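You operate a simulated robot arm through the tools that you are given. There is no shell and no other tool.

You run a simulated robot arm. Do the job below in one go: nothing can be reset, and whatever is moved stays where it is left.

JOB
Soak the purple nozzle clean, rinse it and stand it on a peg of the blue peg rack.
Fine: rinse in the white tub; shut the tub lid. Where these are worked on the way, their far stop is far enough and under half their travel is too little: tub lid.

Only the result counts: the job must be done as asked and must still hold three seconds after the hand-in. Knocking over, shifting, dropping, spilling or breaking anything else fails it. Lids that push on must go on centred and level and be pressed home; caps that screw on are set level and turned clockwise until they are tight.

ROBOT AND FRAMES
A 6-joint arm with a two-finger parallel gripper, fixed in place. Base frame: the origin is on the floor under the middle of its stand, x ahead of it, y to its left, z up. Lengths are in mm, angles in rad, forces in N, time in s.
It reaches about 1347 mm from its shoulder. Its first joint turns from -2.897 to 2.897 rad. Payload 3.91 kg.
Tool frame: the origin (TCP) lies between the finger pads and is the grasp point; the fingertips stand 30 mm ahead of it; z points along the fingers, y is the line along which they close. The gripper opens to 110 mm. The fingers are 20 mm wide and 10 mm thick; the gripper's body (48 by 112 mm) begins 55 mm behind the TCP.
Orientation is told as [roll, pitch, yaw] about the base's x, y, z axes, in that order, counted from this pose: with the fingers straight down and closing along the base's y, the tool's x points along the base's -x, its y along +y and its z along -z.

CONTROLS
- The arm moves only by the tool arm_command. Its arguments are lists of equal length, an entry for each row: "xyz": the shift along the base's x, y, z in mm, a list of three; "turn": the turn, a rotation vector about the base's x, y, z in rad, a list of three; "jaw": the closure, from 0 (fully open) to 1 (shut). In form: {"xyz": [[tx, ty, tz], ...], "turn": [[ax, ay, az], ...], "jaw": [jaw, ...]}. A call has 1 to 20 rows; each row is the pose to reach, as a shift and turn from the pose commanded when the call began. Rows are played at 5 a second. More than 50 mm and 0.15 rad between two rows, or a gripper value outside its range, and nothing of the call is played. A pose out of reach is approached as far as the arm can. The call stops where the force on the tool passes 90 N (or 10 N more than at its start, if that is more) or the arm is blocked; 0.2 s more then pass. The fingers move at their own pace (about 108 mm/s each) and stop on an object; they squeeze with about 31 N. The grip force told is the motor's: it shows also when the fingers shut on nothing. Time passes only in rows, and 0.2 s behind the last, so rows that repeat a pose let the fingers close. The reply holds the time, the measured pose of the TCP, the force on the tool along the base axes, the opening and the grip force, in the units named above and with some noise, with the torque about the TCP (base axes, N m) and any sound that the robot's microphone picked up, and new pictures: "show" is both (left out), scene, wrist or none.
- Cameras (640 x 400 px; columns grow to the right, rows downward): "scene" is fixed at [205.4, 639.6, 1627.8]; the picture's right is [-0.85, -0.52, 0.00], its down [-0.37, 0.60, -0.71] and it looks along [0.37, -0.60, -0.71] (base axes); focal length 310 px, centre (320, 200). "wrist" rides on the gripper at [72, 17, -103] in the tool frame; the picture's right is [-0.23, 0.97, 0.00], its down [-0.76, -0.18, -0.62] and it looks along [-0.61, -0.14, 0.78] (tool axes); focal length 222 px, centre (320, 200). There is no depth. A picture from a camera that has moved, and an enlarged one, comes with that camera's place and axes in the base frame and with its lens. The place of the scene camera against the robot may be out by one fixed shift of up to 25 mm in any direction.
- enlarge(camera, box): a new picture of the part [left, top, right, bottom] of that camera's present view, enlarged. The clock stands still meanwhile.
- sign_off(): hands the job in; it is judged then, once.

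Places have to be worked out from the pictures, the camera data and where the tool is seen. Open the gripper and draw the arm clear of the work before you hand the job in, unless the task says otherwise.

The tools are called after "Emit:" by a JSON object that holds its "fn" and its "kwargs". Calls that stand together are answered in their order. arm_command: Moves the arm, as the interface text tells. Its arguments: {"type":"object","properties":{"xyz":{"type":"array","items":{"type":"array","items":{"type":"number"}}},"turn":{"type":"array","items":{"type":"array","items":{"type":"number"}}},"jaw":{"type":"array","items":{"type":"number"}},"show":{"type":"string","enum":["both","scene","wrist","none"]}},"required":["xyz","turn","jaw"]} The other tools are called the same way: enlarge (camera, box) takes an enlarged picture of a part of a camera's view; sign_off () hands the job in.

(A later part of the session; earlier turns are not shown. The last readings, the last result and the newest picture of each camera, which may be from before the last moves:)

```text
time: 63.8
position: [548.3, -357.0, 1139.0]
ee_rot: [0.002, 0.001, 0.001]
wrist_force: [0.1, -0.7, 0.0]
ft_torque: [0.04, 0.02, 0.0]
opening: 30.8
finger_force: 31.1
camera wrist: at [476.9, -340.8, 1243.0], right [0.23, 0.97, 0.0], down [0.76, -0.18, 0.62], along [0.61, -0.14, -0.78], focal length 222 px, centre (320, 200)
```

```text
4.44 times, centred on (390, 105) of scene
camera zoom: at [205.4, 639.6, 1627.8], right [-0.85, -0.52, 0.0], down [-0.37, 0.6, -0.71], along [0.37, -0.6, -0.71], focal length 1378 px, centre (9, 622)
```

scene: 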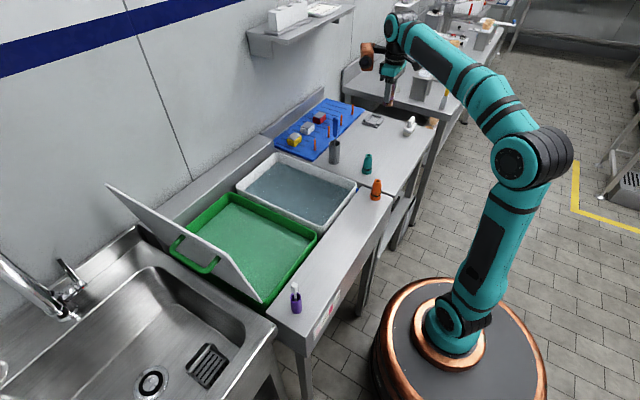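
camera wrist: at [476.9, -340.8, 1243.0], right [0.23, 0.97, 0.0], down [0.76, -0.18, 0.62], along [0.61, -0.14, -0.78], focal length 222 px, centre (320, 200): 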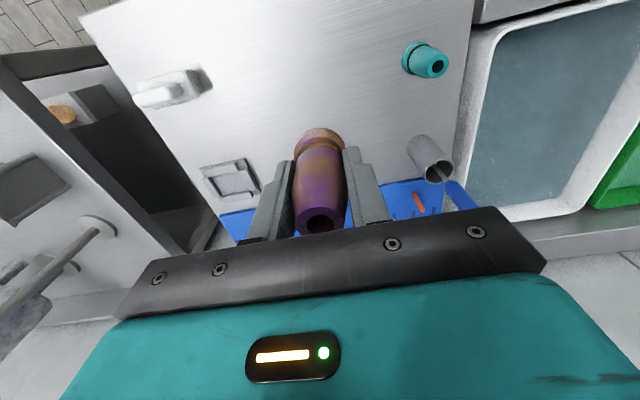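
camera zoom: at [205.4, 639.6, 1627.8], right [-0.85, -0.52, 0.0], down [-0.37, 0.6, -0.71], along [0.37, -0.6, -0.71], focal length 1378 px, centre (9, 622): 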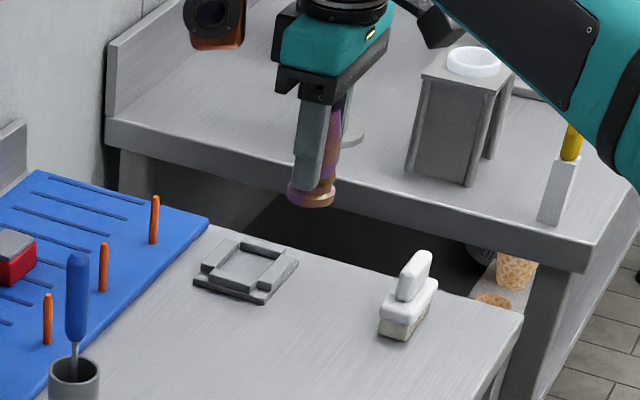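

The nozzle is secure and clearly soiled brown. I carry it high over to the middle of the green soak tub.

Emit:
{"fn": "arm_command", "kwargs": {"xyz": [[10, 43, 5], [20, 88, 10], [32, 132, 10], [44, 177, 10], [56, 221, 10], [68, 265, 10], [80, 309, 10], [92, 354, 10], [104, 398, 10], [116, 442, 10], [129, 487, 10], [142, 531, 10], [155, 576, 10], [169, 620, 10], [169, 620, 10]], "turn": [[0, 0, 0], [0, 0, 0], [0, 0, 0], [0, 0, 0], [0, 0, 0], [0, 0, 0], [0, 0, 0], [0, 0, 0], [0, 0, 0], [0, 0, 0], [0, 0, 0], [0, 0, 0], [0, 0, 0], [0, 0, 0], [0, 0, 0]], "jaw": [1, 1, 1, 1, 1, 1, 1, 1, 1, 1, 1, 1, 1, 1, 1]}}

Emit:
{"fn": "enlarge", "kwargs": {"camera": "wrist", "box": [120, 0, 520, 240]}}

Emit:
{"fn": "enlarge", "kwargs": {"camera": "scene", "box": [150, 130, 350, 310]}}

```text
time: 67.0
position: [713.6, 265.3, 1149.7]
ee_rot: [0.003, 0.001, 0.001]
wrist_force: [-0.4, 0.6, 0.1]
ft_torque: [0.01, 0.0, -0.02]
opening: 30.6
finger_force: 31.5
camera wrist: at [642.3, 281.4, 1253.4], right [0.23, 0.97, 0.0], down [0.76, -0.18, 0.62], along [0.61, -0.14, -0.78], focal length 222 px, centre (320, 200)
```

scene: 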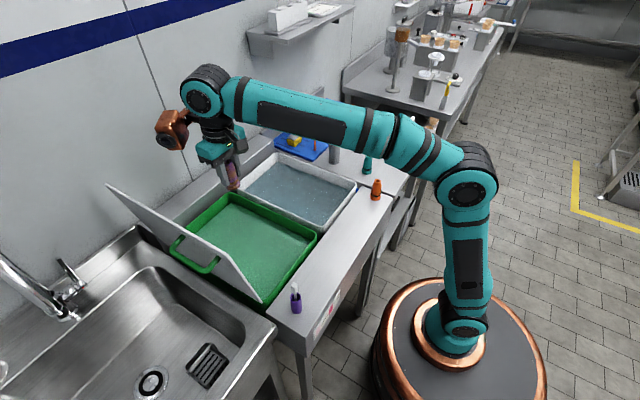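
wrist: 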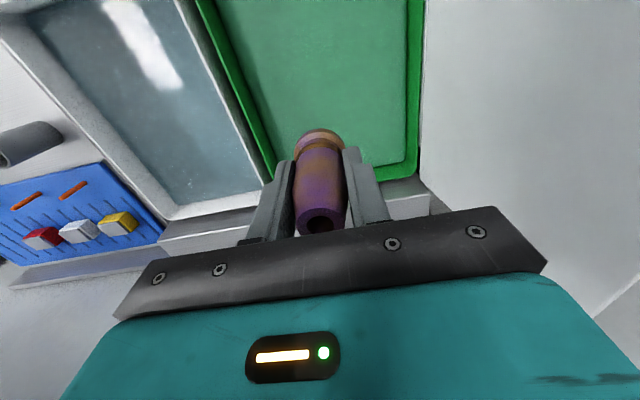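

```text
1.60 times, centred on (320, 120) of wrist
camera zoom: at [642.3, 281.4, 1253.4], right [0.23, 0.97, 0.0], down [0.76, -0.18, 0.62], along [0.61, -0.14, -0.78], focal length 355 px, centre (320, 328)
```

zoom: 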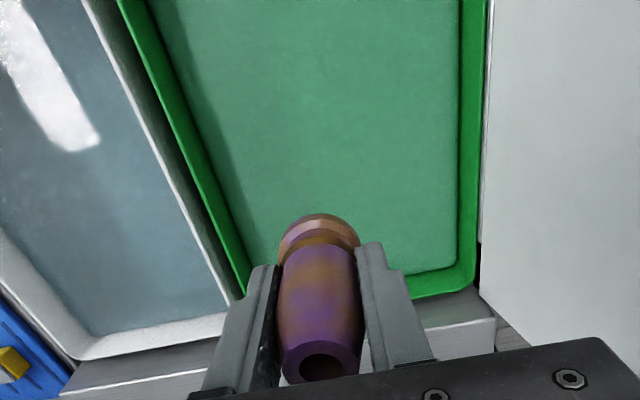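

```text
2.22 times, centred on (250, 220) of scene
camera zoom: at [205.4, 639.6, 1627.8], right [-0.85, -0.52, 0.0], down [-0.37, 0.6, -0.71], along [0.37, -0.6, -0.71], focal length 689 px, centre (476, 156)
```

zoom: 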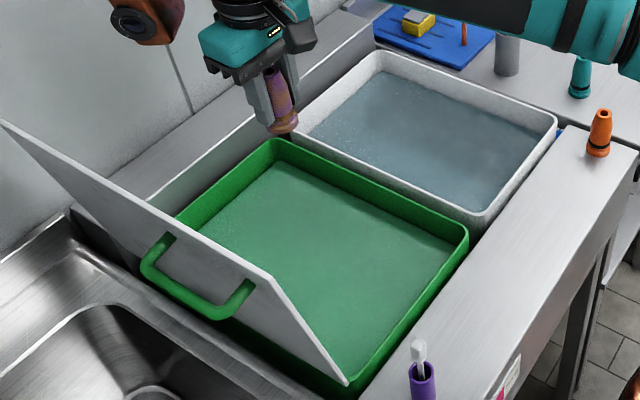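

The green tub spans about x 545–895, y 145–403 with liquid roughly 45 mm below its rim. I move to (690, 268) and lower until the nozzle base is near the liquid.

Emit:
{"fn": "arm_command", "kwargs": {"xyz": [[-8, 1, -40], [-16, 2, -80], [-25, 3, -120], [-25, 3, -160], [-25, 3, -200], [-25, 3, -220]], "turn": [[0, 0, 0], [0, 0, 0], [0, 0, 0], [0, 0, 0], [0, 0, 0], [0, 0, 0]], "jaw": [1, 1, 1, 1, 1, 1]}}

Emit:
{"fn": "enlarge", "kwargs": {"camera": "scene", "box": [150, 130, 350, 310]}}

Emit:
{"fn": "enlarge", "kwargs": {"camera": "wrist", "box": [120, 0, 520, 240]}}

```text
time: 68.3
position: [691.7, 267.0, 932.1]
ee_rot: [0.002, 0.0, -0.001]
wrist_force: [0.7, 0.7, -0.8]
ft_torque: [0.0, -0.05, 0.0]
opening: 30.6
finger_force: 31.2
camera wrist: at [620.0, 284.8, 1035.6], right [0.23, 0.97, 0.0], down [0.76, -0.18, 0.62], along [0.61, -0.14, -0.78], focal length 222 px, centre (320, 200)
```

scene: 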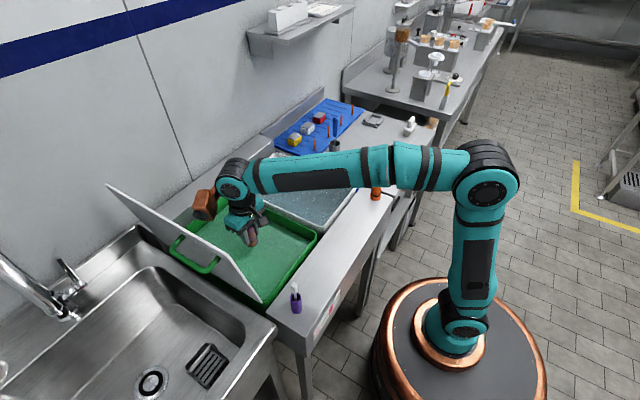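
wrist: 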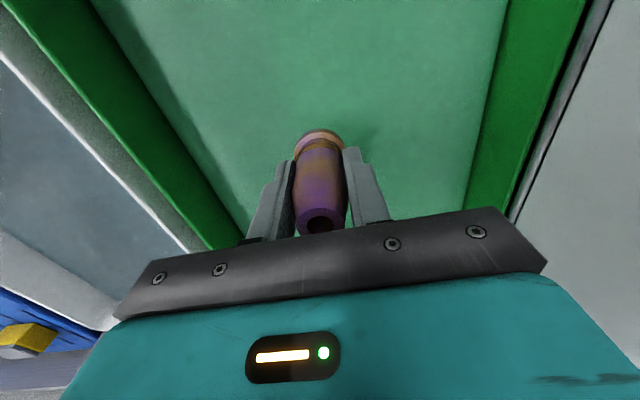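

```text
2.22 times, centred on (250, 220) of scene
camera zoom: at [205.4, 639.6, 1627.8], right [-0.85, -0.52, 0.0], down [-0.37, 0.6, -0.71], along [0.37, -0.6, -0.71], focal length 689 px, centre (476, 156)
```

zoom: 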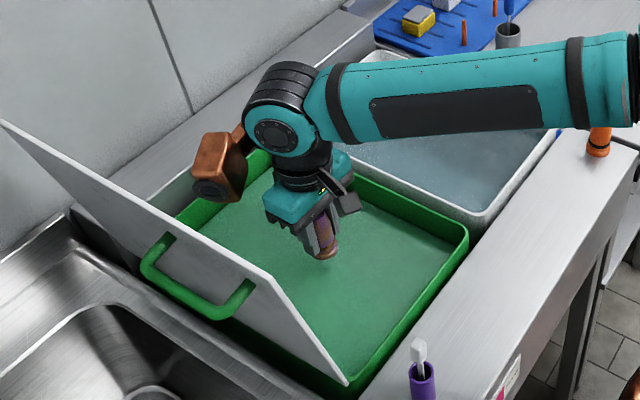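

```text
1.60 times, centred on (320, 120) of wrist
camera zoom: at [620.0, 284.8, 1035.6], right [0.23, 0.97, 0.0], down [0.76, -0.18, 0.62], along [0.61, -0.14, -0.78], focal length 355 px, centre (320, 328)
```

zoom: 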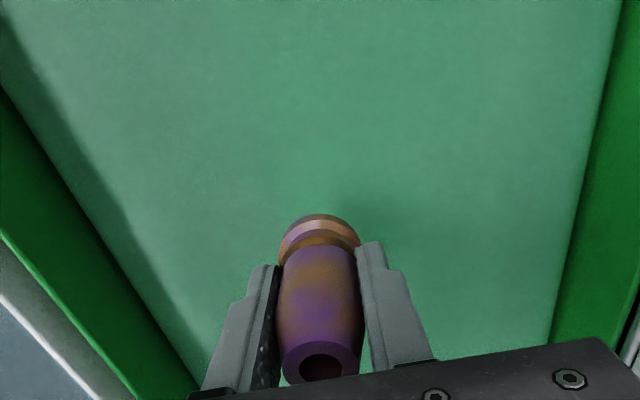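

Clear on all sides. I lower further in slow steps, watching the vertical force for the tub floor.

Emit:
{"fn": "arm_command", "kwargs": {"xyz": [[0, 0, -10], [0, 0, -20], [0, 0, -30], [0, 0, -40], [0, 0, -50], [0, 0, -60]], "turn": [[0, 0, 0], [0, 0, 0], [0, 0, 0], [0, 0, 0], [0, 0, 0], [0, 0, 0]], "jaw": [1, 1, 1, 1, 1, 1]}}

Emit:
{"fn": "enlarge", "kwargs": {"camera": "scene", "box": [190, 170, 310, 280]}}

Emit:
{"fn": "enlarge", "kwargs": {"camera": "wrist", "box": [200, 60, 440, 240]}}

```text
time: 69.8
position: [692.3, 268.8, 869.6]
ee_rot: [0.002, 0.001, 0.0]
wrist_force: [0.0, -0.8, -0.5]
ft_torque: [0.02, 0.01, 0.0]
opening: 30.6
finger_force: 31.0
camera wrist: at [619.3, 285.5, 974.2], right [0.23, 0.97, 0.0], down [0.76, -0.18, 0.62], along [0.61, -0.14, -0.78], focal length 222 px, centre (320, 200)
```

scene: 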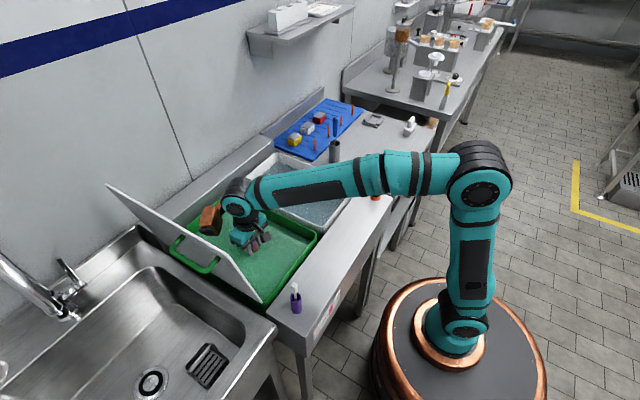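
wrist: 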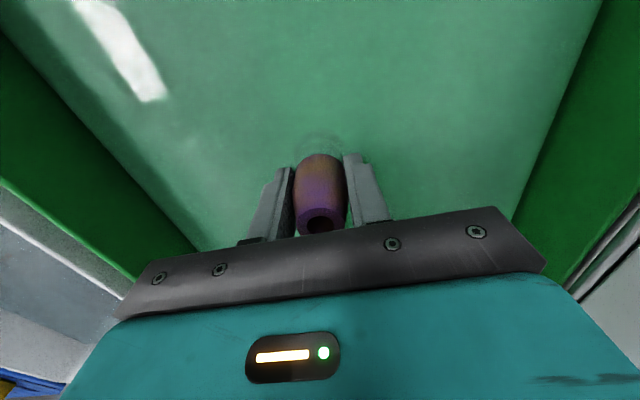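

```text
3.64 times, centred on (250, 225) of scene
camera zoom: at [205.4, 639.6, 1627.8], right [-0.85, -0.52, 0.0], down [-0.37, 0.6, -0.71], along [0.37, -0.6, -0.71], focal length 1128 px, centre (574, 109)
```

zoom: 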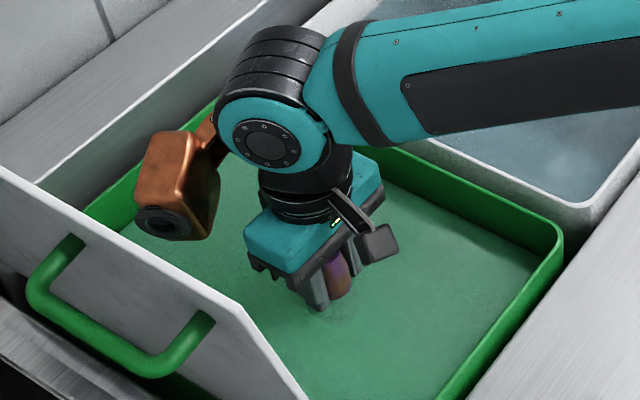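

```text
2.22 times, centred on (320, 150) of wrist
camera zoom: at [619.3, 285.5, 974.2], right [0.23, 0.97, 0.0], down [0.76, -0.18, 0.62], along [0.61, -0.14, -0.78], focal length 494 px, centre (320, 311)
```

zoom: 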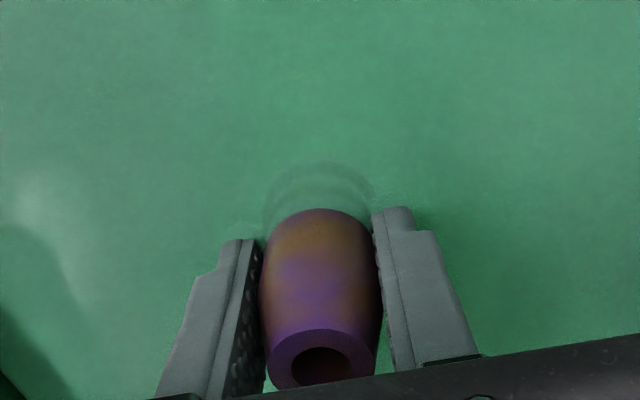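

The liquid surface is near z≈841. I go on slowly toward TCP z≈806 so the whole nozzle is under, stopping if the floor is felt.

Emit:
{"fn": "arm_command", "kwargs": {"xyz": [[0, 0, -8], [0, 0, -16], [0, 0, -24], [0, 0, -32], [0, 0, -38]], "turn": [[0, 0, 0], [0, 0, 0], [0, 0, 0], [0, 0, 0], [0, 0, 0]], "jaw": [1, 1, 1, 1, 1]}}

Emit:
{"fn": "enlarge", "kwargs": {"camera": "scene", "box": [190, 170, 310, 280]}}

Emit:
{"fn": "enlarge", "kwargs": {"camera": "wrist", "box": [200, 60, 440, 240]}}

```text
time: 71.0
position: [691.0, 267.2, 831.7]
ee_rot: [0.002, -0.001, 0.001]
wrist_force: [-0.5, 1.0, -0.3]
ft_torque: [0.01, 0.0, -0.01]
opening: 30.7
finger_force: 31.3
camera wrist: at [619.5, 284.6, 936.0], right [0.23, 0.97, 0.0], down [0.76, -0.18, 0.62], along [0.61, -0.14, -0.78], focal length 222 px, centre (320, 200)
```

scene: 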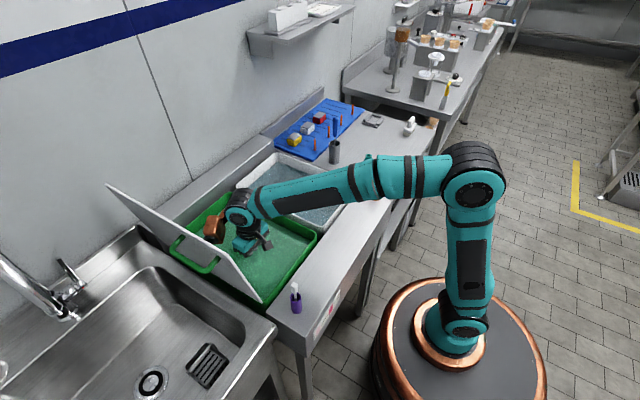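
wrist: 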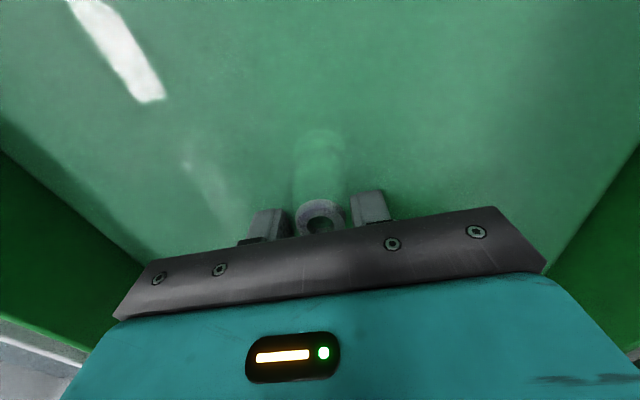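

```text
3.64 times, centred on (250, 225) of scene
camera zoom: at [205.4, 639.6, 1627.8], right [-0.85, -0.52, 0.0], down [-0.37, 0.6, -0.71], along [0.37, -0.6, -0.71], focal length 1128 px, centre (574, 109)
```

zoom: 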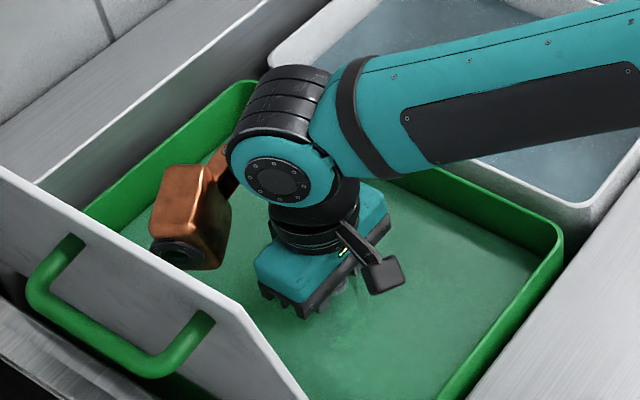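

```text
2.22 times, centred on (320, 150) of wrist
camera zoom: at [619.5, 284.6, 936.0], right [0.23, 0.97, 0.0], down [0.76, -0.18, 0.62], along [0.61, -0.14, -0.78], focal length 494 px, centre (320, 311)
```

zoom: 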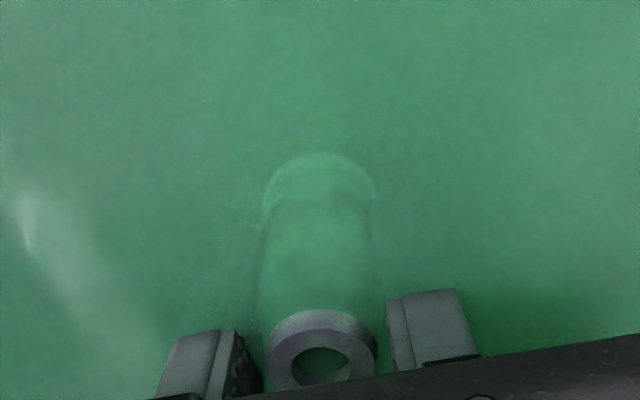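

Only the tip is still above the liquid. I lower 17 mm more so it is fully immersed and hold it there a few seconds.

Emit:
{"fn": "arm_command", "kwargs": {"xyz": [[0, 0, -6], [0, 0, -12], [0, 0, -17], [0, 0, -17], [0, 0, -17], [0, 0, -17], [0, 0, -17], [0, 0, -17], [0, 0, -17], [0, 0, -17], [0, 0, -17], [0, 0, -17], [0, 0, -17], [0, 0, -17], [0, 0, -17], [0, 0, -17], [0, 0, -17], [0, 0, -17], [0, 0, -17], [0, 0, -17]], "turn": [[0, 0, 0], [0, 0, 0], [0, 0, 0], [0, 0, 0], [0, 0, 0], [0, 0, 0], [0, 0, 0], [0, 0, 0], [0, 0, 0], [0, 0, 0], [0, 0, 0], [0, 0, 0], [0, 0, 0], [0, 0, 0], [0, 0, 0], [0, 0, 0], [0, 0, 0], [0, 0, 0], [0, 0, 0], [0, 0, 0]], "jaw": [1, 1, 1, 1, 1, 1, 1, 1, 1, 1, 1, 1, 1, 1, 1, 1, 1, 1, 1, 1]}}

Emit:
{"fn": "enlarge", "kwargs": {"camera": "wrist", "box": [200, 60, 440, 240]}}

```text
time: 75.2
position: [690.6, 267.2, 814.2]
ee_rot: [0.001, -0.001, 0.0]
wrist_force: [-0.1, 0.2, -1.1]
ft_torque: [0.03, -0.07, 0.0]
opening: 30.7
finger_force: 31.4
camera wrist: at [619.2, 284.1, 918.1], right [0.23, 0.97, 0.0], down [0.76, -0.18, 0.62], along [0.61, -0.14, -0.78], focal length 222 px, centre (320, 200)
```

scene: 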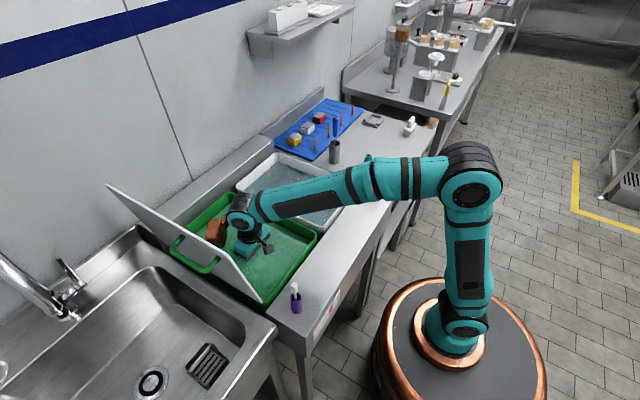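
wrist: 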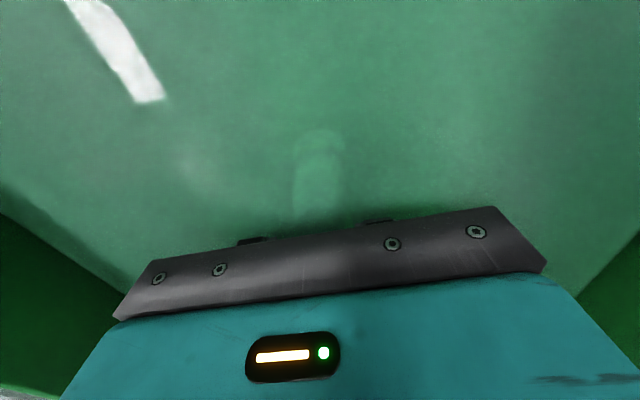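

```text
2.22 times, centred on (320, 150) of wrist
camera zoom: at [619.2, 284.1, 918.1], right [0.23, 0.97, 0.0], down [0.76, -0.18, 0.62], along [0.61, -0.14, -0.78], focal length 494 px, centre (320, 311)
```

zoom: 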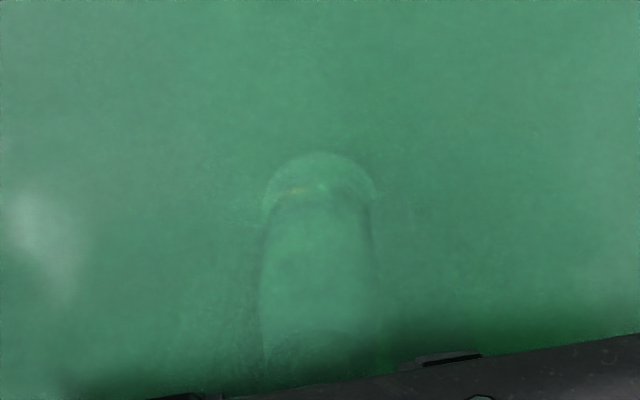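

Fully immersed for about four seconds. I lift it out over the tub to see whether the soil is gone.

Emit:
{"fn": "arm_command", "kwargs": {"xyz": [[0, 0, 15], [0, 0, 35], [0, 0, 60], [0, 0, 90], [0, 0, 110]], "turn": [[0, 0, 0], [0, 0, 0], [0, 0, 0], [0, 0, 0], [0, 0, 0]], "jaw": [1, 1, 1, 1, 1]}}

Emit:
{"fn": "enlarge", "kwargs": {"camera": "wrist", "box": [200, 60, 440, 240]}}

Emit:
{"fn": "enlarge", "kwargs": {"camera": "scene", "box": [190, 170, 310, 280]}}

```text
time: 76.3
position: [691.0, 269.5, 925.0]
ee_rot: [0.004, 0.001, -0.001]
wrist_force: [-0.5, -0.3, 0.4]
ft_torque: [0.02, 0.03, -0.01]
opening: 30.4
finger_force: 30.8
camera wrist: at [619.2, 286.3, 1029.2], right [0.23, 0.97, 0.0], down [0.76, -0.18, 0.62], along [0.61, -0.14, -0.78], focal length 222 px, centre (320, 200)
```

scene: 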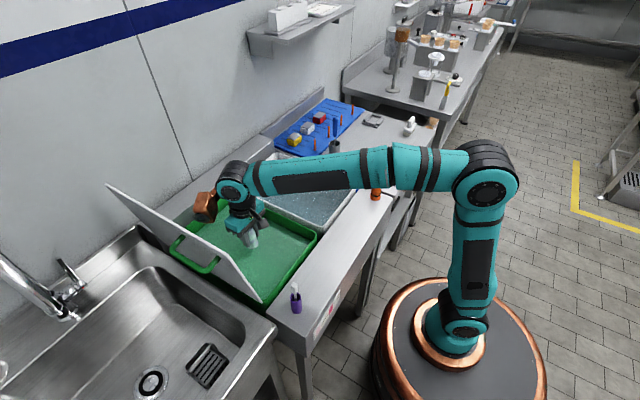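
wrist: 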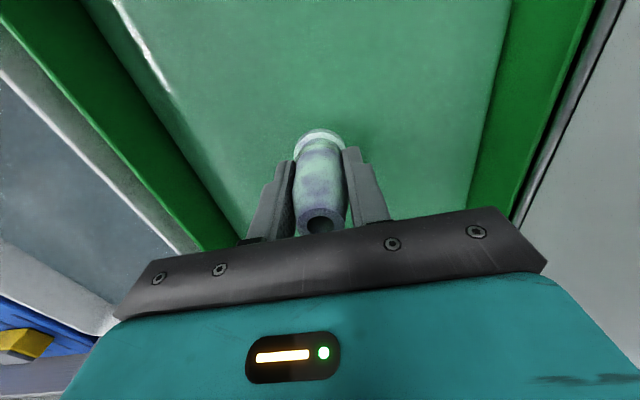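

```text
2.22 times, centred on (320, 150) of wrist
camera zoom: at [619.2, 286.3, 1029.2], right [0.23, 0.97, 0.0], down [0.76, -0.18, 0.62], along [0.61, -0.14, -0.78], focal length 494 px, centre (320, 311)
```

zoom: 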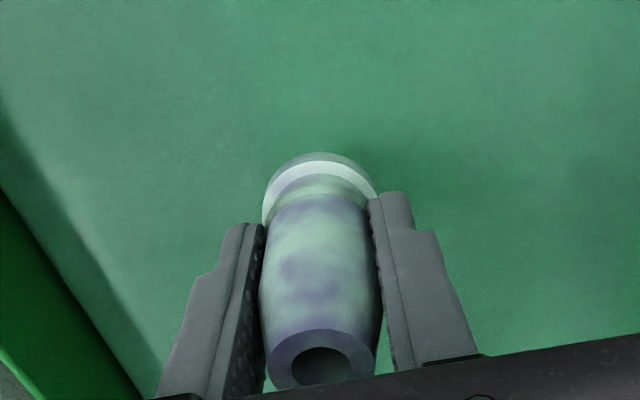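

```text
3.64 times, centred on (250, 225) of scene
camera zoom: at [205.4, 639.6, 1627.8], right [-0.85, -0.52, 0.0], down [-0.37, 0.6, -0.71], along [0.37, -0.6, -0.71], focal length 1128 px, centre (574, 109)
```

zoom: 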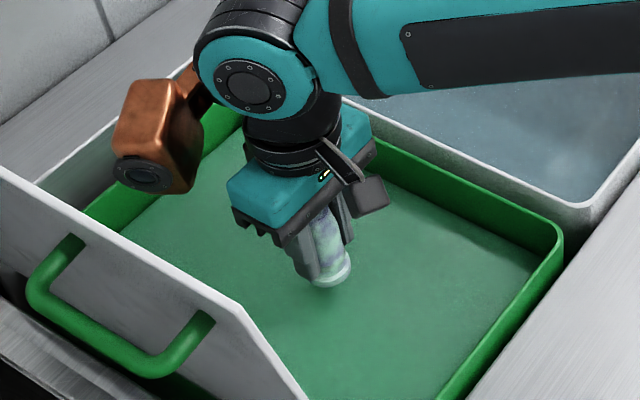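

The nozzle now carries a soapy film, but a patchy pattern still shows underneath, so it isn't clean yet. I dip it again for longer.

Emit:
{"fn": "arm_command", "kwargs": {"xyz": [[0, 0, -30], [0, 0, -60], [0, 0, -85], [0, 0, -100], [0, 0, -111], [0, 0, -111], [0, 0, -111], [0, 0, -111], [0, 0, -111], [0, 0, -111], [0, 0, -111], [0, 0, -111], [0, 0, -111], [0, 0, -111], [0, 0, -111], [0, 0, -111], [0, 0, -111], [0, 0, -111], [0, 0, -111], [0, 0, -111]], "turn": [[0, 0, 0], [0, 0, 0], [0, 0, 0], [0, 0, 0], [0, 0, 0], [0, 0, 0], [0, 0, 0], [0, 0, 0], [0, 0, 0], [0, 0, 0], [0, 0, 0], [0, 0, 0], [0, 0, 0], [0, 0, 0], [0, 0, 0], [0, 0, 0], [0, 0, 0], [0, 0, 0], [0, 0, 0], [0, 0, 0]], "jaw": [1, 1, 1, 1, 1, 1, 1, 1, 1, 1, 1, 1, 1, 1, 1, 1, 1, 1, 1, 1], "show": "none"}}

Emit:
{"fn": "arm_command", "kwargs": {"xyz": [[0, 0, 0], [0, 0, 0], [0, 0, 0], [0, 0, 0], [0, 0, 0], [0, 0, 0], [0, 0, 0], [0, 0, 0], [0, 0, 0], [0, 0, 0], [0, 0, 0], [0, 0, 0], [0, 0, 0], [0, 0, 0], [0, 0, 0], [0, 0, 0], [0, 0, 0], [0, 0, 0], [0, 0, 0], [0, 0, 0]], "turn": [[0, 0, 0], [0, 0, 0], [0, 0, 0], [0, 0, 0], [0, 0, 0], [0, 0, 0], [0, 0, 0], [0, 0, 0], [0, 0, 0], [0, 0, 0], [0, 0, 0], [0, 0, 0], [0, 0, 0], [0, 0, 0], [0, 0, 0], [0, 0, 0], [0, 0, 0], [0, 0, 0], [0, 0, 0], [0, 0, 0]], "jaw": [1, 1, 1, 1, 1, 1, 1, 1, 1, 1, 1, 1, 1, 1, 1, 1, 1, 1, 1, 1], "show": "wrist"}}

Emit:
{"fn": "enlarge", "kwargs": {"camera": "wrist", "box": [200, 60, 440, 240]}}

```text
time: 80.5
position: [691.3, 267.5, 814.9]
ee_rot: [0.003, 0.0, 0.0]
wrist_force: [0.2, -0.6, -0.3]
ft_torque: [-0.02, 0.0, 0.01]
opening: 30.8
finger_force: 30.7
```

```text
time: 84.8
position: [690.6, 267.6, 814.6]
ee_rot: [0.002, -0.001, 0.001]
wrist_force: [-0.4, -0.4, -0.2]
ft_torque: [0.0, -0.03, -0.01]
opening: 30.5
finger_force: 30.7
camera wrist: at [619.8, 284.1, 919.7], right [0.23, 0.97, 0.0], down [0.76, -0.18, 0.62], along [0.61, -0.14, -0.78], focal length 222 px, centre (320, 200)
```

wrist: 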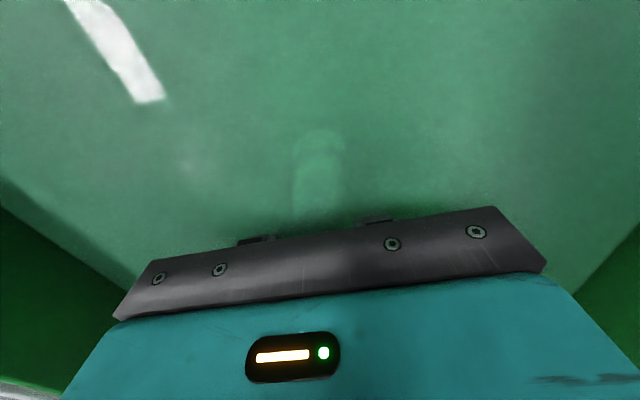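

```text
2.22 times, centred on (320, 150) of wrist
camera zoom: at [619.8, 284.1, 919.7], right [0.23, 0.97, 0.0], down [0.76, -0.18, 0.62], along [0.61, -0.14, -0.78], focal length 494 px, centre (320, 311)
```

zoom: 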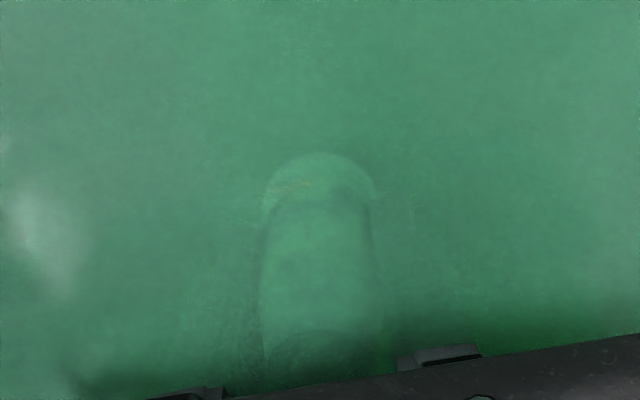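

About eight more seconds under. I lift it to compare its look with before.

Emit:
{"fn": "arm_command", "kwargs": {"xyz": [[0, 0, 20], [0, 0, 50], [0, 0, 80], [0, 0, 111], [0, 0, 111]], "turn": [[0, 0, 0], [0, 0, 0], [0, 0, 0], [0, 0, 0], [0, 0, 0]], "jaw": [1, 1, 1, 1, 1], "show": "none"}}

Emit:
{"fn": "enlarge", "kwargs": {"camera": "wrist", "box": [200, 60, 440, 240]}}

Emit:
{"fn": "enlarge", "kwargs": {"camera": "scene", "box": [220, 200, 280, 250]}}

```text
time: 86.0
position: [692.5, 267.6, 927.0]
ee_rot: [0.002, 0.0, 0.001]
wrist_force: [-0.6, 0.7, -0.8]
ft_torque: [0.01, 0.01, 0.0]
opening: 30.5
finger_force: 30.1
```

```text
2.22 times, centred on (320, 150) of wrist
camera zoom: at [619.0, 285.9, 1032.2], right [0.23, 0.97, 0.0], down [0.76, -0.18, 0.62], along [0.61, -0.14, -0.78], focal length 494 px, centre (320, 311)
```

zoom: 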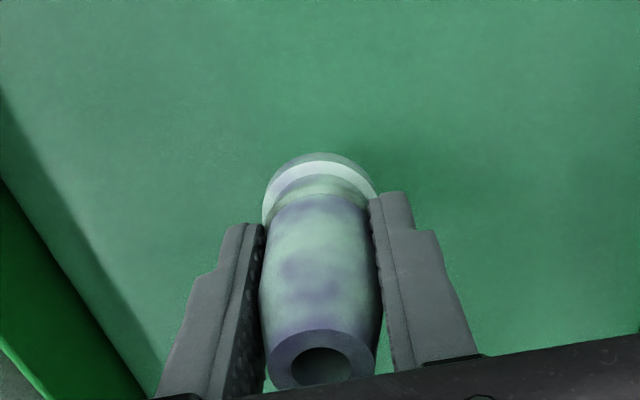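

```text
8.00 times, centred on (250, 225) of scene
camera zoom: at [205.4, 639.6, 1627.8], right [-0.85, -0.52, 0.0], down [-0.37, 0.6, -0.71], along [0.37, -0.6, -0.71], focal length 2481 px, centre (880, 0)
```

zoom: 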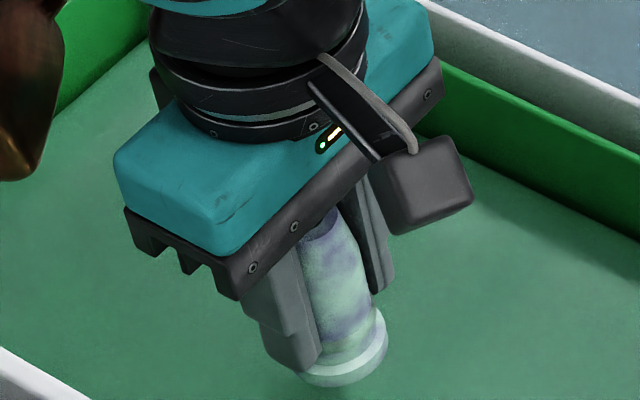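

Its look hasn't changed between the two dips, so the film may hide the state; soaking longer can't hurt. I dip it again for a good long soak.

Emit:
{"fn": "arm_command", "kwargs": {"xyz": [[0, 0, -30], [0, 0, -60], [0, 0, -85], [0, 0, -100], [0, 0, -112], [0, 0, -112], [0, 0, -112], [0, 0, -112], [0, 0, -112], [0, 0, -112], [0, 0, -112], [0, 0, -112], [0, 0, -112], [0, 0, -112], [0, 0, -112], [0, 0, -112], [0, 0, -112], [0, 0, -112], [0, 0, -112], [0, 0, -112]], "turn": [[0, 0, 0], [0, 0, 0], [0, 0, 0], [0, 0, 0], [0, 0, 0], [0, 0, 0], [0, 0, 0], [0, 0, 0], [0, 0, 0], [0, 0, 0], [0, 0, 0], [0, 0, 0], [0, 0, 0], [0, 0, 0], [0, 0, 0], [0, 0, 0], [0, 0, 0], [0, 0, 0], [0, 0, 0], [0, 0, 0]], "jaw": [1, 1, 1, 1, 1, 1, 1, 1, 1, 1, 1, 1, 1, 1, 1, 1, 1, 1, 1, 1], "show": "none"}}

Emit:
{"fn": "arm_command", "kwargs": {"xyz": [[0, 0, 0], [0, 0, 0], [0, 0, 0], [0, 0, 0], [0, 0, 0], [0, 0, 0], [0, 0, 0], [0, 0, 0], [0, 0, 0], [0, 0, 0], [0, 0, 0], [0, 0, 0], [0, 0, 0], [0, 0, 0], [0, 0, 0], [0, 0, 0], [0, 0, 0], [0, 0, 0], [0, 0, 0], [0, 0, 0]], "turn": [[0, 0, 0], [0, 0, 0], [0, 0, 0], [0, 0, 0], [0, 0, 0], [0, 0, 0], [0, 0, 0], [0, 0, 0], [0, 0, 0], [0, 0, 0], [0, 0, 0], [0, 0, 0], [0, 0, 0], [0, 0, 0], [0, 0, 0], [0, 0, 0], [0, 0, 0], [0, 0, 0], [0, 0, 0], [0, 0, 0]], "jaw": [1, 1, 1, 1, 1, 1, 1, 1, 1, 1, 1, 1, 1, 1, 1, 1, 1, 1, 1, 1], "show": "none"}}

Emit:
{"fn": "arm_command", "kwargs": {"xyz": [[0, 0, 0], [0, 0, 0], [0, 0, 0], [0, 0, 0], [0, 0, 0], [0, 0, 0], [0, 0, 0], [0, 0, 0], [0, 0, 0], [0, 0, 0], [0, 0, 0], [0, 0, 0], [0, 0, 0], [0, 0, 0], [0, 0, 0], [0, 0, 0], [0, 0, 0], [0, 0, 0], [0, 0, 0], [0, 0, 0]], "turn": [[0, 0, 0], [0, 0, 0], [0, 0, 0], [0, 0, 0], [0, 0, 0], [0, 0, 0], [0, 0, 0], [0, 0, 0], [0, 0, 0], [0, 0, 0], [0, 0, 0], [0, 0, 0], [0, 0, 0], [0, 0, 0], [0, 0, 0], [0, 0, 0], [0, 0, 0], [0, 0, 0], [0, 0, 0], [0, 0, 0]], "jaw": [1, 1, 1, 1, 1, 1, 1, 1, 1, 1, 1, 1, 1, 1, 1, 1, 1, 1, 1, 1], "show": "none"}}

Emit:
{"fn": "arm_command", "kwargs": {"xyz": [[0, 0, 0], [0, 0, 0], [0, 0, 0], [0, 0, 0], [0, 0, 0], [0, 0, 0], [0, 0, 0], [0, 0, 0], [0, 0, 0], [0, 0, 0], [0, 0, 0], [0, 0, 0], [0, 0, 0], [0, 0, 0], [0, 0, 0], [0, 0, 0], [0, 0, 0], [0, 0, 0], [0, 0, 0], [0, 0, 0]], "turn": [[0, 0, 0], [0, 0, 0], [0, 0, 0], [0, 0, 0], [0, 0, 0], [0, 0, 0], [0, 0, 0], [0, 0, 0], [0, 0, 0], [0, 0, 0], [0, 0, 0], [0, 0, 0], [0, 0, 0], [0, 0, 0], [0, 0, 0], [0, 0, 0], [0, 0, 0], [0, 0, 0], [0, 0, 0], [0, 0, 0]], "jaw": [1, 1, 1, 1, 1, 1, 1, 1, 1, 1, 1, 1, 1, 1, 1, 1, 1, 1, 1, 1], "show": "none"}}

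Emit:
{"fn": "arm_command", "kwargs": {"xyz": [[0, 0, 0], [0, 0, 0], [0, 0, 0], [0, 0, 0], [0, 0, 0], [0, 0, 0], [0, 0, 0], [0, 0, 0], [0, 0, 0], [0, 0, 20], [0, 0, 50], [0, 0, 80], [0, 0, 112], [0, 0, 112]], "turn": [[0, 0, 0], [0, 0, 0], [0, 0, 0], [0, 0, 0], [0, 0, 0], [0, 0, 0], [0, 0, 0], [0, 0, 0], [0, 0, 0], [0, 0, 0], [0, 0, 0], [0, 0, 0], [0, 0, 0], [0, 0, 0]], "jaw": [1, 1, 1, 1, 1, 1, 1, 1, 1, 1, 1, 1, 1, 1], "show": "both"}}

Emit:
{"fn": "enlarge", "kwargs": {"camera": "wrist", "box": [200, 60, 440, 240]}}

Emit:
{"fn": "enlarge", "kwargs": {"camera": "scene", "box": [220, 200, 280, 250]}}

```text
time: 90.2
position: [692.4, 268.4, 813.7]
ee_rot: [0.0, 0.0, 0.001]
wrist_force: [-0.1, -0.6, 0.0]
ft_torque: [0.01, 0.0, 0.0]
opening: 30.2
finger_force: 31.4
```

```text
time: 94.3
position: [691.5, 267.9, 811.7]
ee_rot: [0.003, -0.001, 0.001]
wrist_force: [1.4, 0.8, -0.8]
ft_torque: [-0.02, -0.02, 0.0]
opening: 30.6
finger_force: 30.6
```

```text
time: 98.5
position: [692.3, 267.6, 812.9]
ee_rot: [0.002, -0.002, 0.001]
wrist_force: [1.0, 0.1, 0.5]
ft_torque: [-0.01, 0.0, 0.0]
opening: 30.7
finger_force: 31.0
```

```text
time: 102.8
position: [693.0, 268.2, 811.9]
ee_rot: [0.003, 0.001, -0.001]
wrist_force: [0.9, -0.5, -0.8]
ft_torque: [0.03, 0.01, 0.03]
opening: 30.6
finger_force: 31.2
```

```text
time: 105.8
position: [692.9, 267.0, 923.7]
ee_rot: [0.001, -0.003, 0.001]
wrist_force: [-0.3, 0.0, -1.4]
ft_torque: [-0.02, -0.02, 0.0]
opening: 30.7
finger_force: 30.8
camera wrist: at [621.6, 283.3, 1028.4], right [0.23, 0.97, 0.0], down [0.76, -0.18, 0.62], along [0.61, -0.14, -0.78], focal length 222 px, centre (320, 200)
```

scene: 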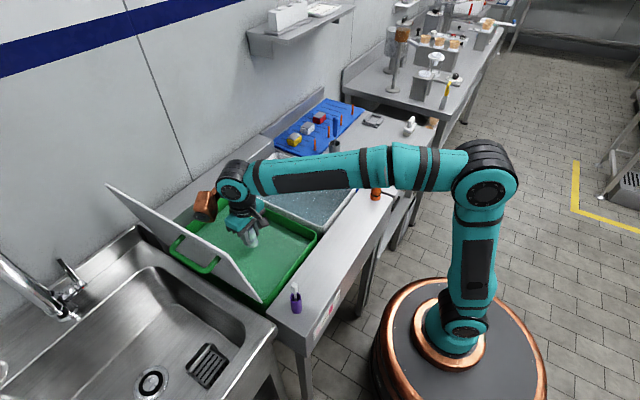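
wrist: 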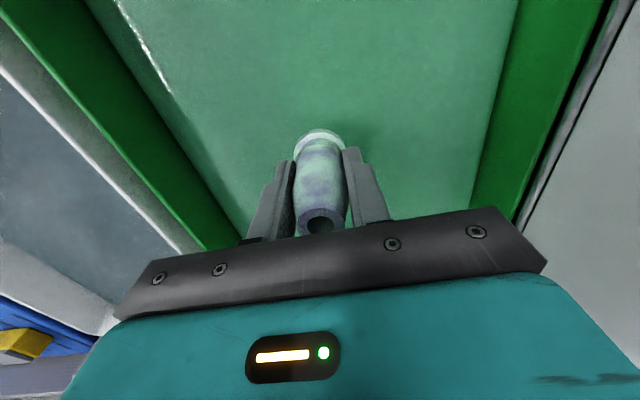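

```text
2.22 times, centred on (320, 150) of wrist
camera zoom: at [621.6, 283.3, 1028.4], right [0.23, 0.97, 0.0], down [0.76, -0.18, 0.62], along [0.61, -0.14, -0.78], focal length 494 px, centre (320, 311)
```

zoom: 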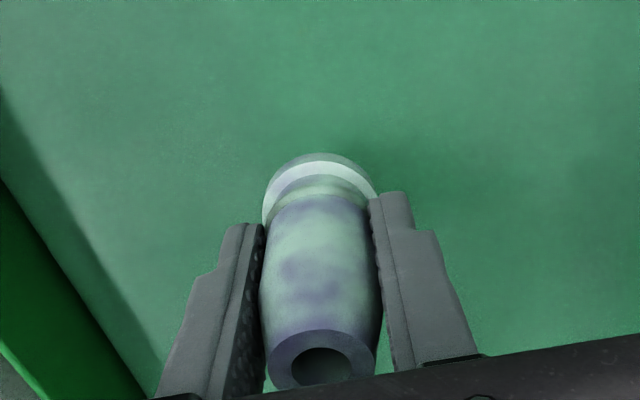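

```text
8.00 times, centred on (250, 225) of scene
camera zoom: at [205.4, 639.6, 1627.8], right [-0.85, -0.52, 0.0], down [-0.37, 0.6, -0.71], along [0.37, -0.6, -0.71], focal length 2481 px, centre (880, 0)
```

zoom: 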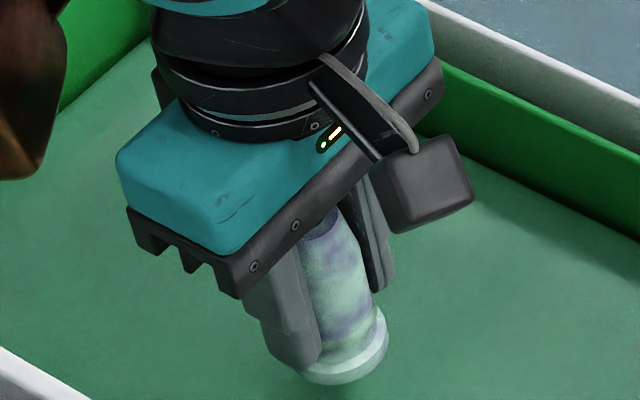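

No further change, so I'll rinse and judge then. The white tub spans about x 541–892, y −126–114; I lift and carry the nozzle over to (690, −5).

Emit:
{"fn": "arm_command", "kwargs": {"xyz": [[0, 0, 40], [0, 0, 80], [0, -40, 85], [0, -85, 85], [0, -130, 85], [0, -175, 85], [0, -220, 85], [0, -255, 85], [0, -273, 85], [0, -273, 60], [0, -273, 25], [0, -273, 0], [0, -273, 0]], "turn": [[0, 0, 0], [0, 0, 0], [0, 0, 0], [0, 0, 0], [0, 0, 0], [0, 0, 0], [0, 0, 0], [0, 0, 0], [0, 0, 0], [0, 0, 0], [0, 0, 0], [0, 0, 0], [0, 0, 0]], "jaw": [1, 1, 1, 1, 1, 1, 1, 1, 1, 1, 1, 1, 1]}}

Emit:
{"fn": "enlarge", "kwargs": {"camera": "scene", "box": [220, 130, 380, 250]}}

```text
time: 108.5
position: [693.8, -3.3, 923.6]
ee_rot: [0.001, 0.001, 0.0]
wrist_force: [-0.7, -0.1, 0.5]
ft_torque: [-0.02, 0.01, 0.02]
opening: 30.6
finger_force: 31.3
camera wrist: at [621.9, 13.3, 1027.1], right [0.23, 0.97, 0.0], down [0.76, -0.18, 0.62], along [0.61, -0.14, -0.78], focal length 222 px, centre (320, 200)
```

scene: 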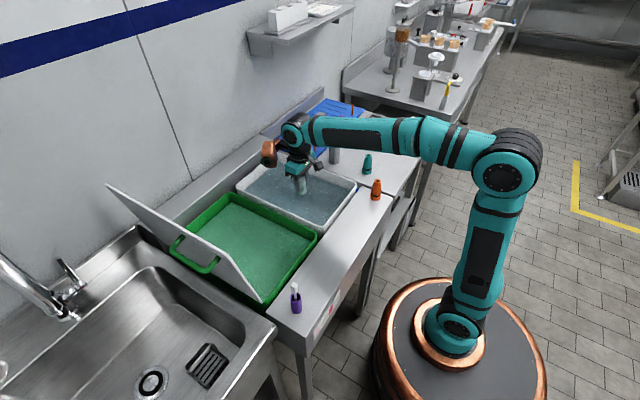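
wrist: 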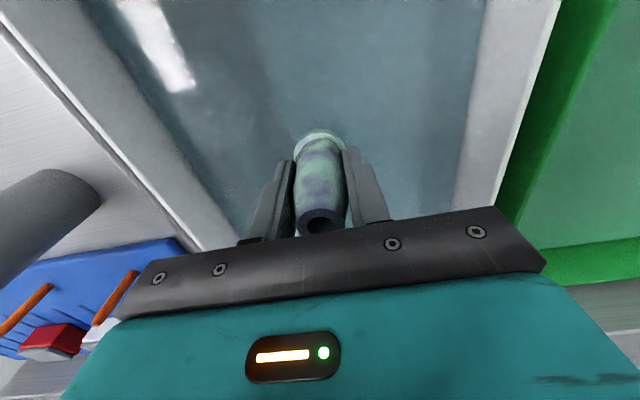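

```text
3.33 times, centred on (300, 190) of scene
camera zoom: at [205.4, 639.6, 1627.8], right [-0.85, -0.52, 0.0], down [-0.37, 0.6, -0.71], along [0.37, -0.6, -0.71], focal length 1034 px, centre (387, 233)
```

zoom: 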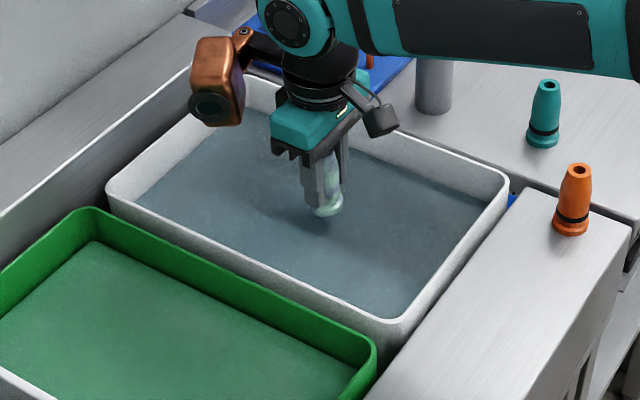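

Centred and clear. I lower it into the rinse water in gentle steps.

Emit:
{"fn": "arm_command", "kwargs": {"xyz": [[0, 0, -15], [0, 0, -30], [0, 0, -42], [0, 0, -52], [0, 0, -62], [0, 0, -72], [0, 0, -80]], "turn": [[0, 0, 0], [0, 0, 0], [0, 0, 0], [0, 0, 0], [0, 0, 0], [0, 0, 0], [0, 0, 0]], "jaw": [1, 1, 1, 1, 1, 1, 1]}}

Emit:
{"fn": "enlarge", "kwargs": {"camera": "wrist", "box": [200, 60, 440, 240]}}

```text
time: 110.2
position: [692.0, -4.7, 845.5]
ee_rot: [0.002, 0.0, 0.001]
wrist_force: [-0.7, -0.9, 0.1]
ft_torque: [-0.01, -0.02, 0.01]
opening: 30.5
finger_force: 31.1
camera wrist: at [619.9, 11.7, 949.6], right [0.23, 0.97, 0.0], down [0.76, -0.18, 0.62], along [0.61, -0.14, -0.78], focal length 222 px, centre (320, 200)
```

scene: 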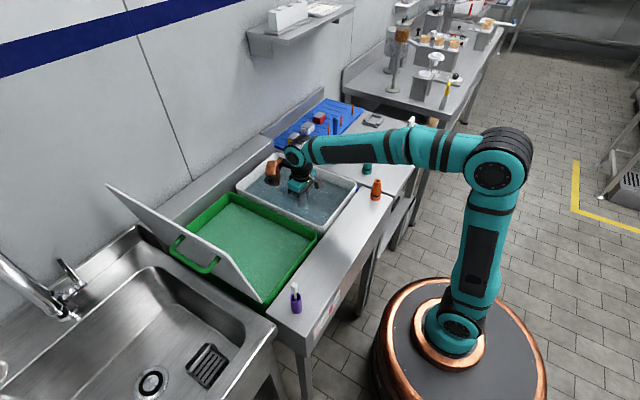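
wrist: 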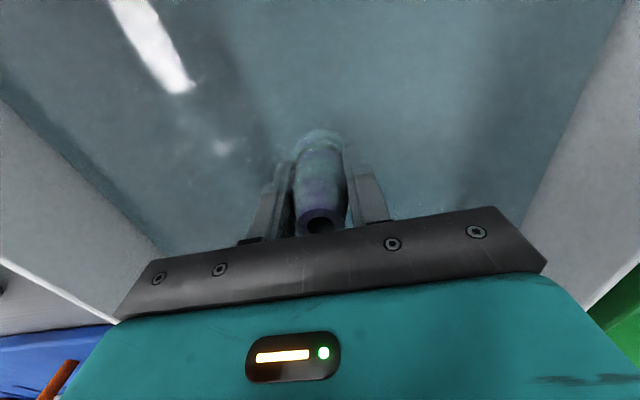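

```text
2.22 times, centred on (320, 150) of wrist
camera zoom: at [619.9, 11.7, 949.6], right [0.23, 0.97, 0.0], down [0.76, -0.18, 0.62], along [0.61, -0.14, -0.78], focal length 494 px, centre (320, 311)
```

zoom: 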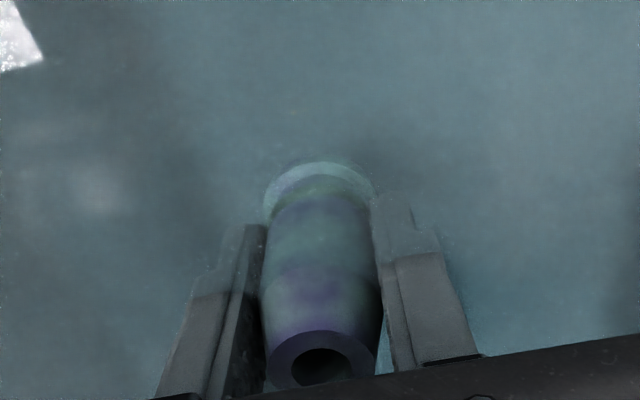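

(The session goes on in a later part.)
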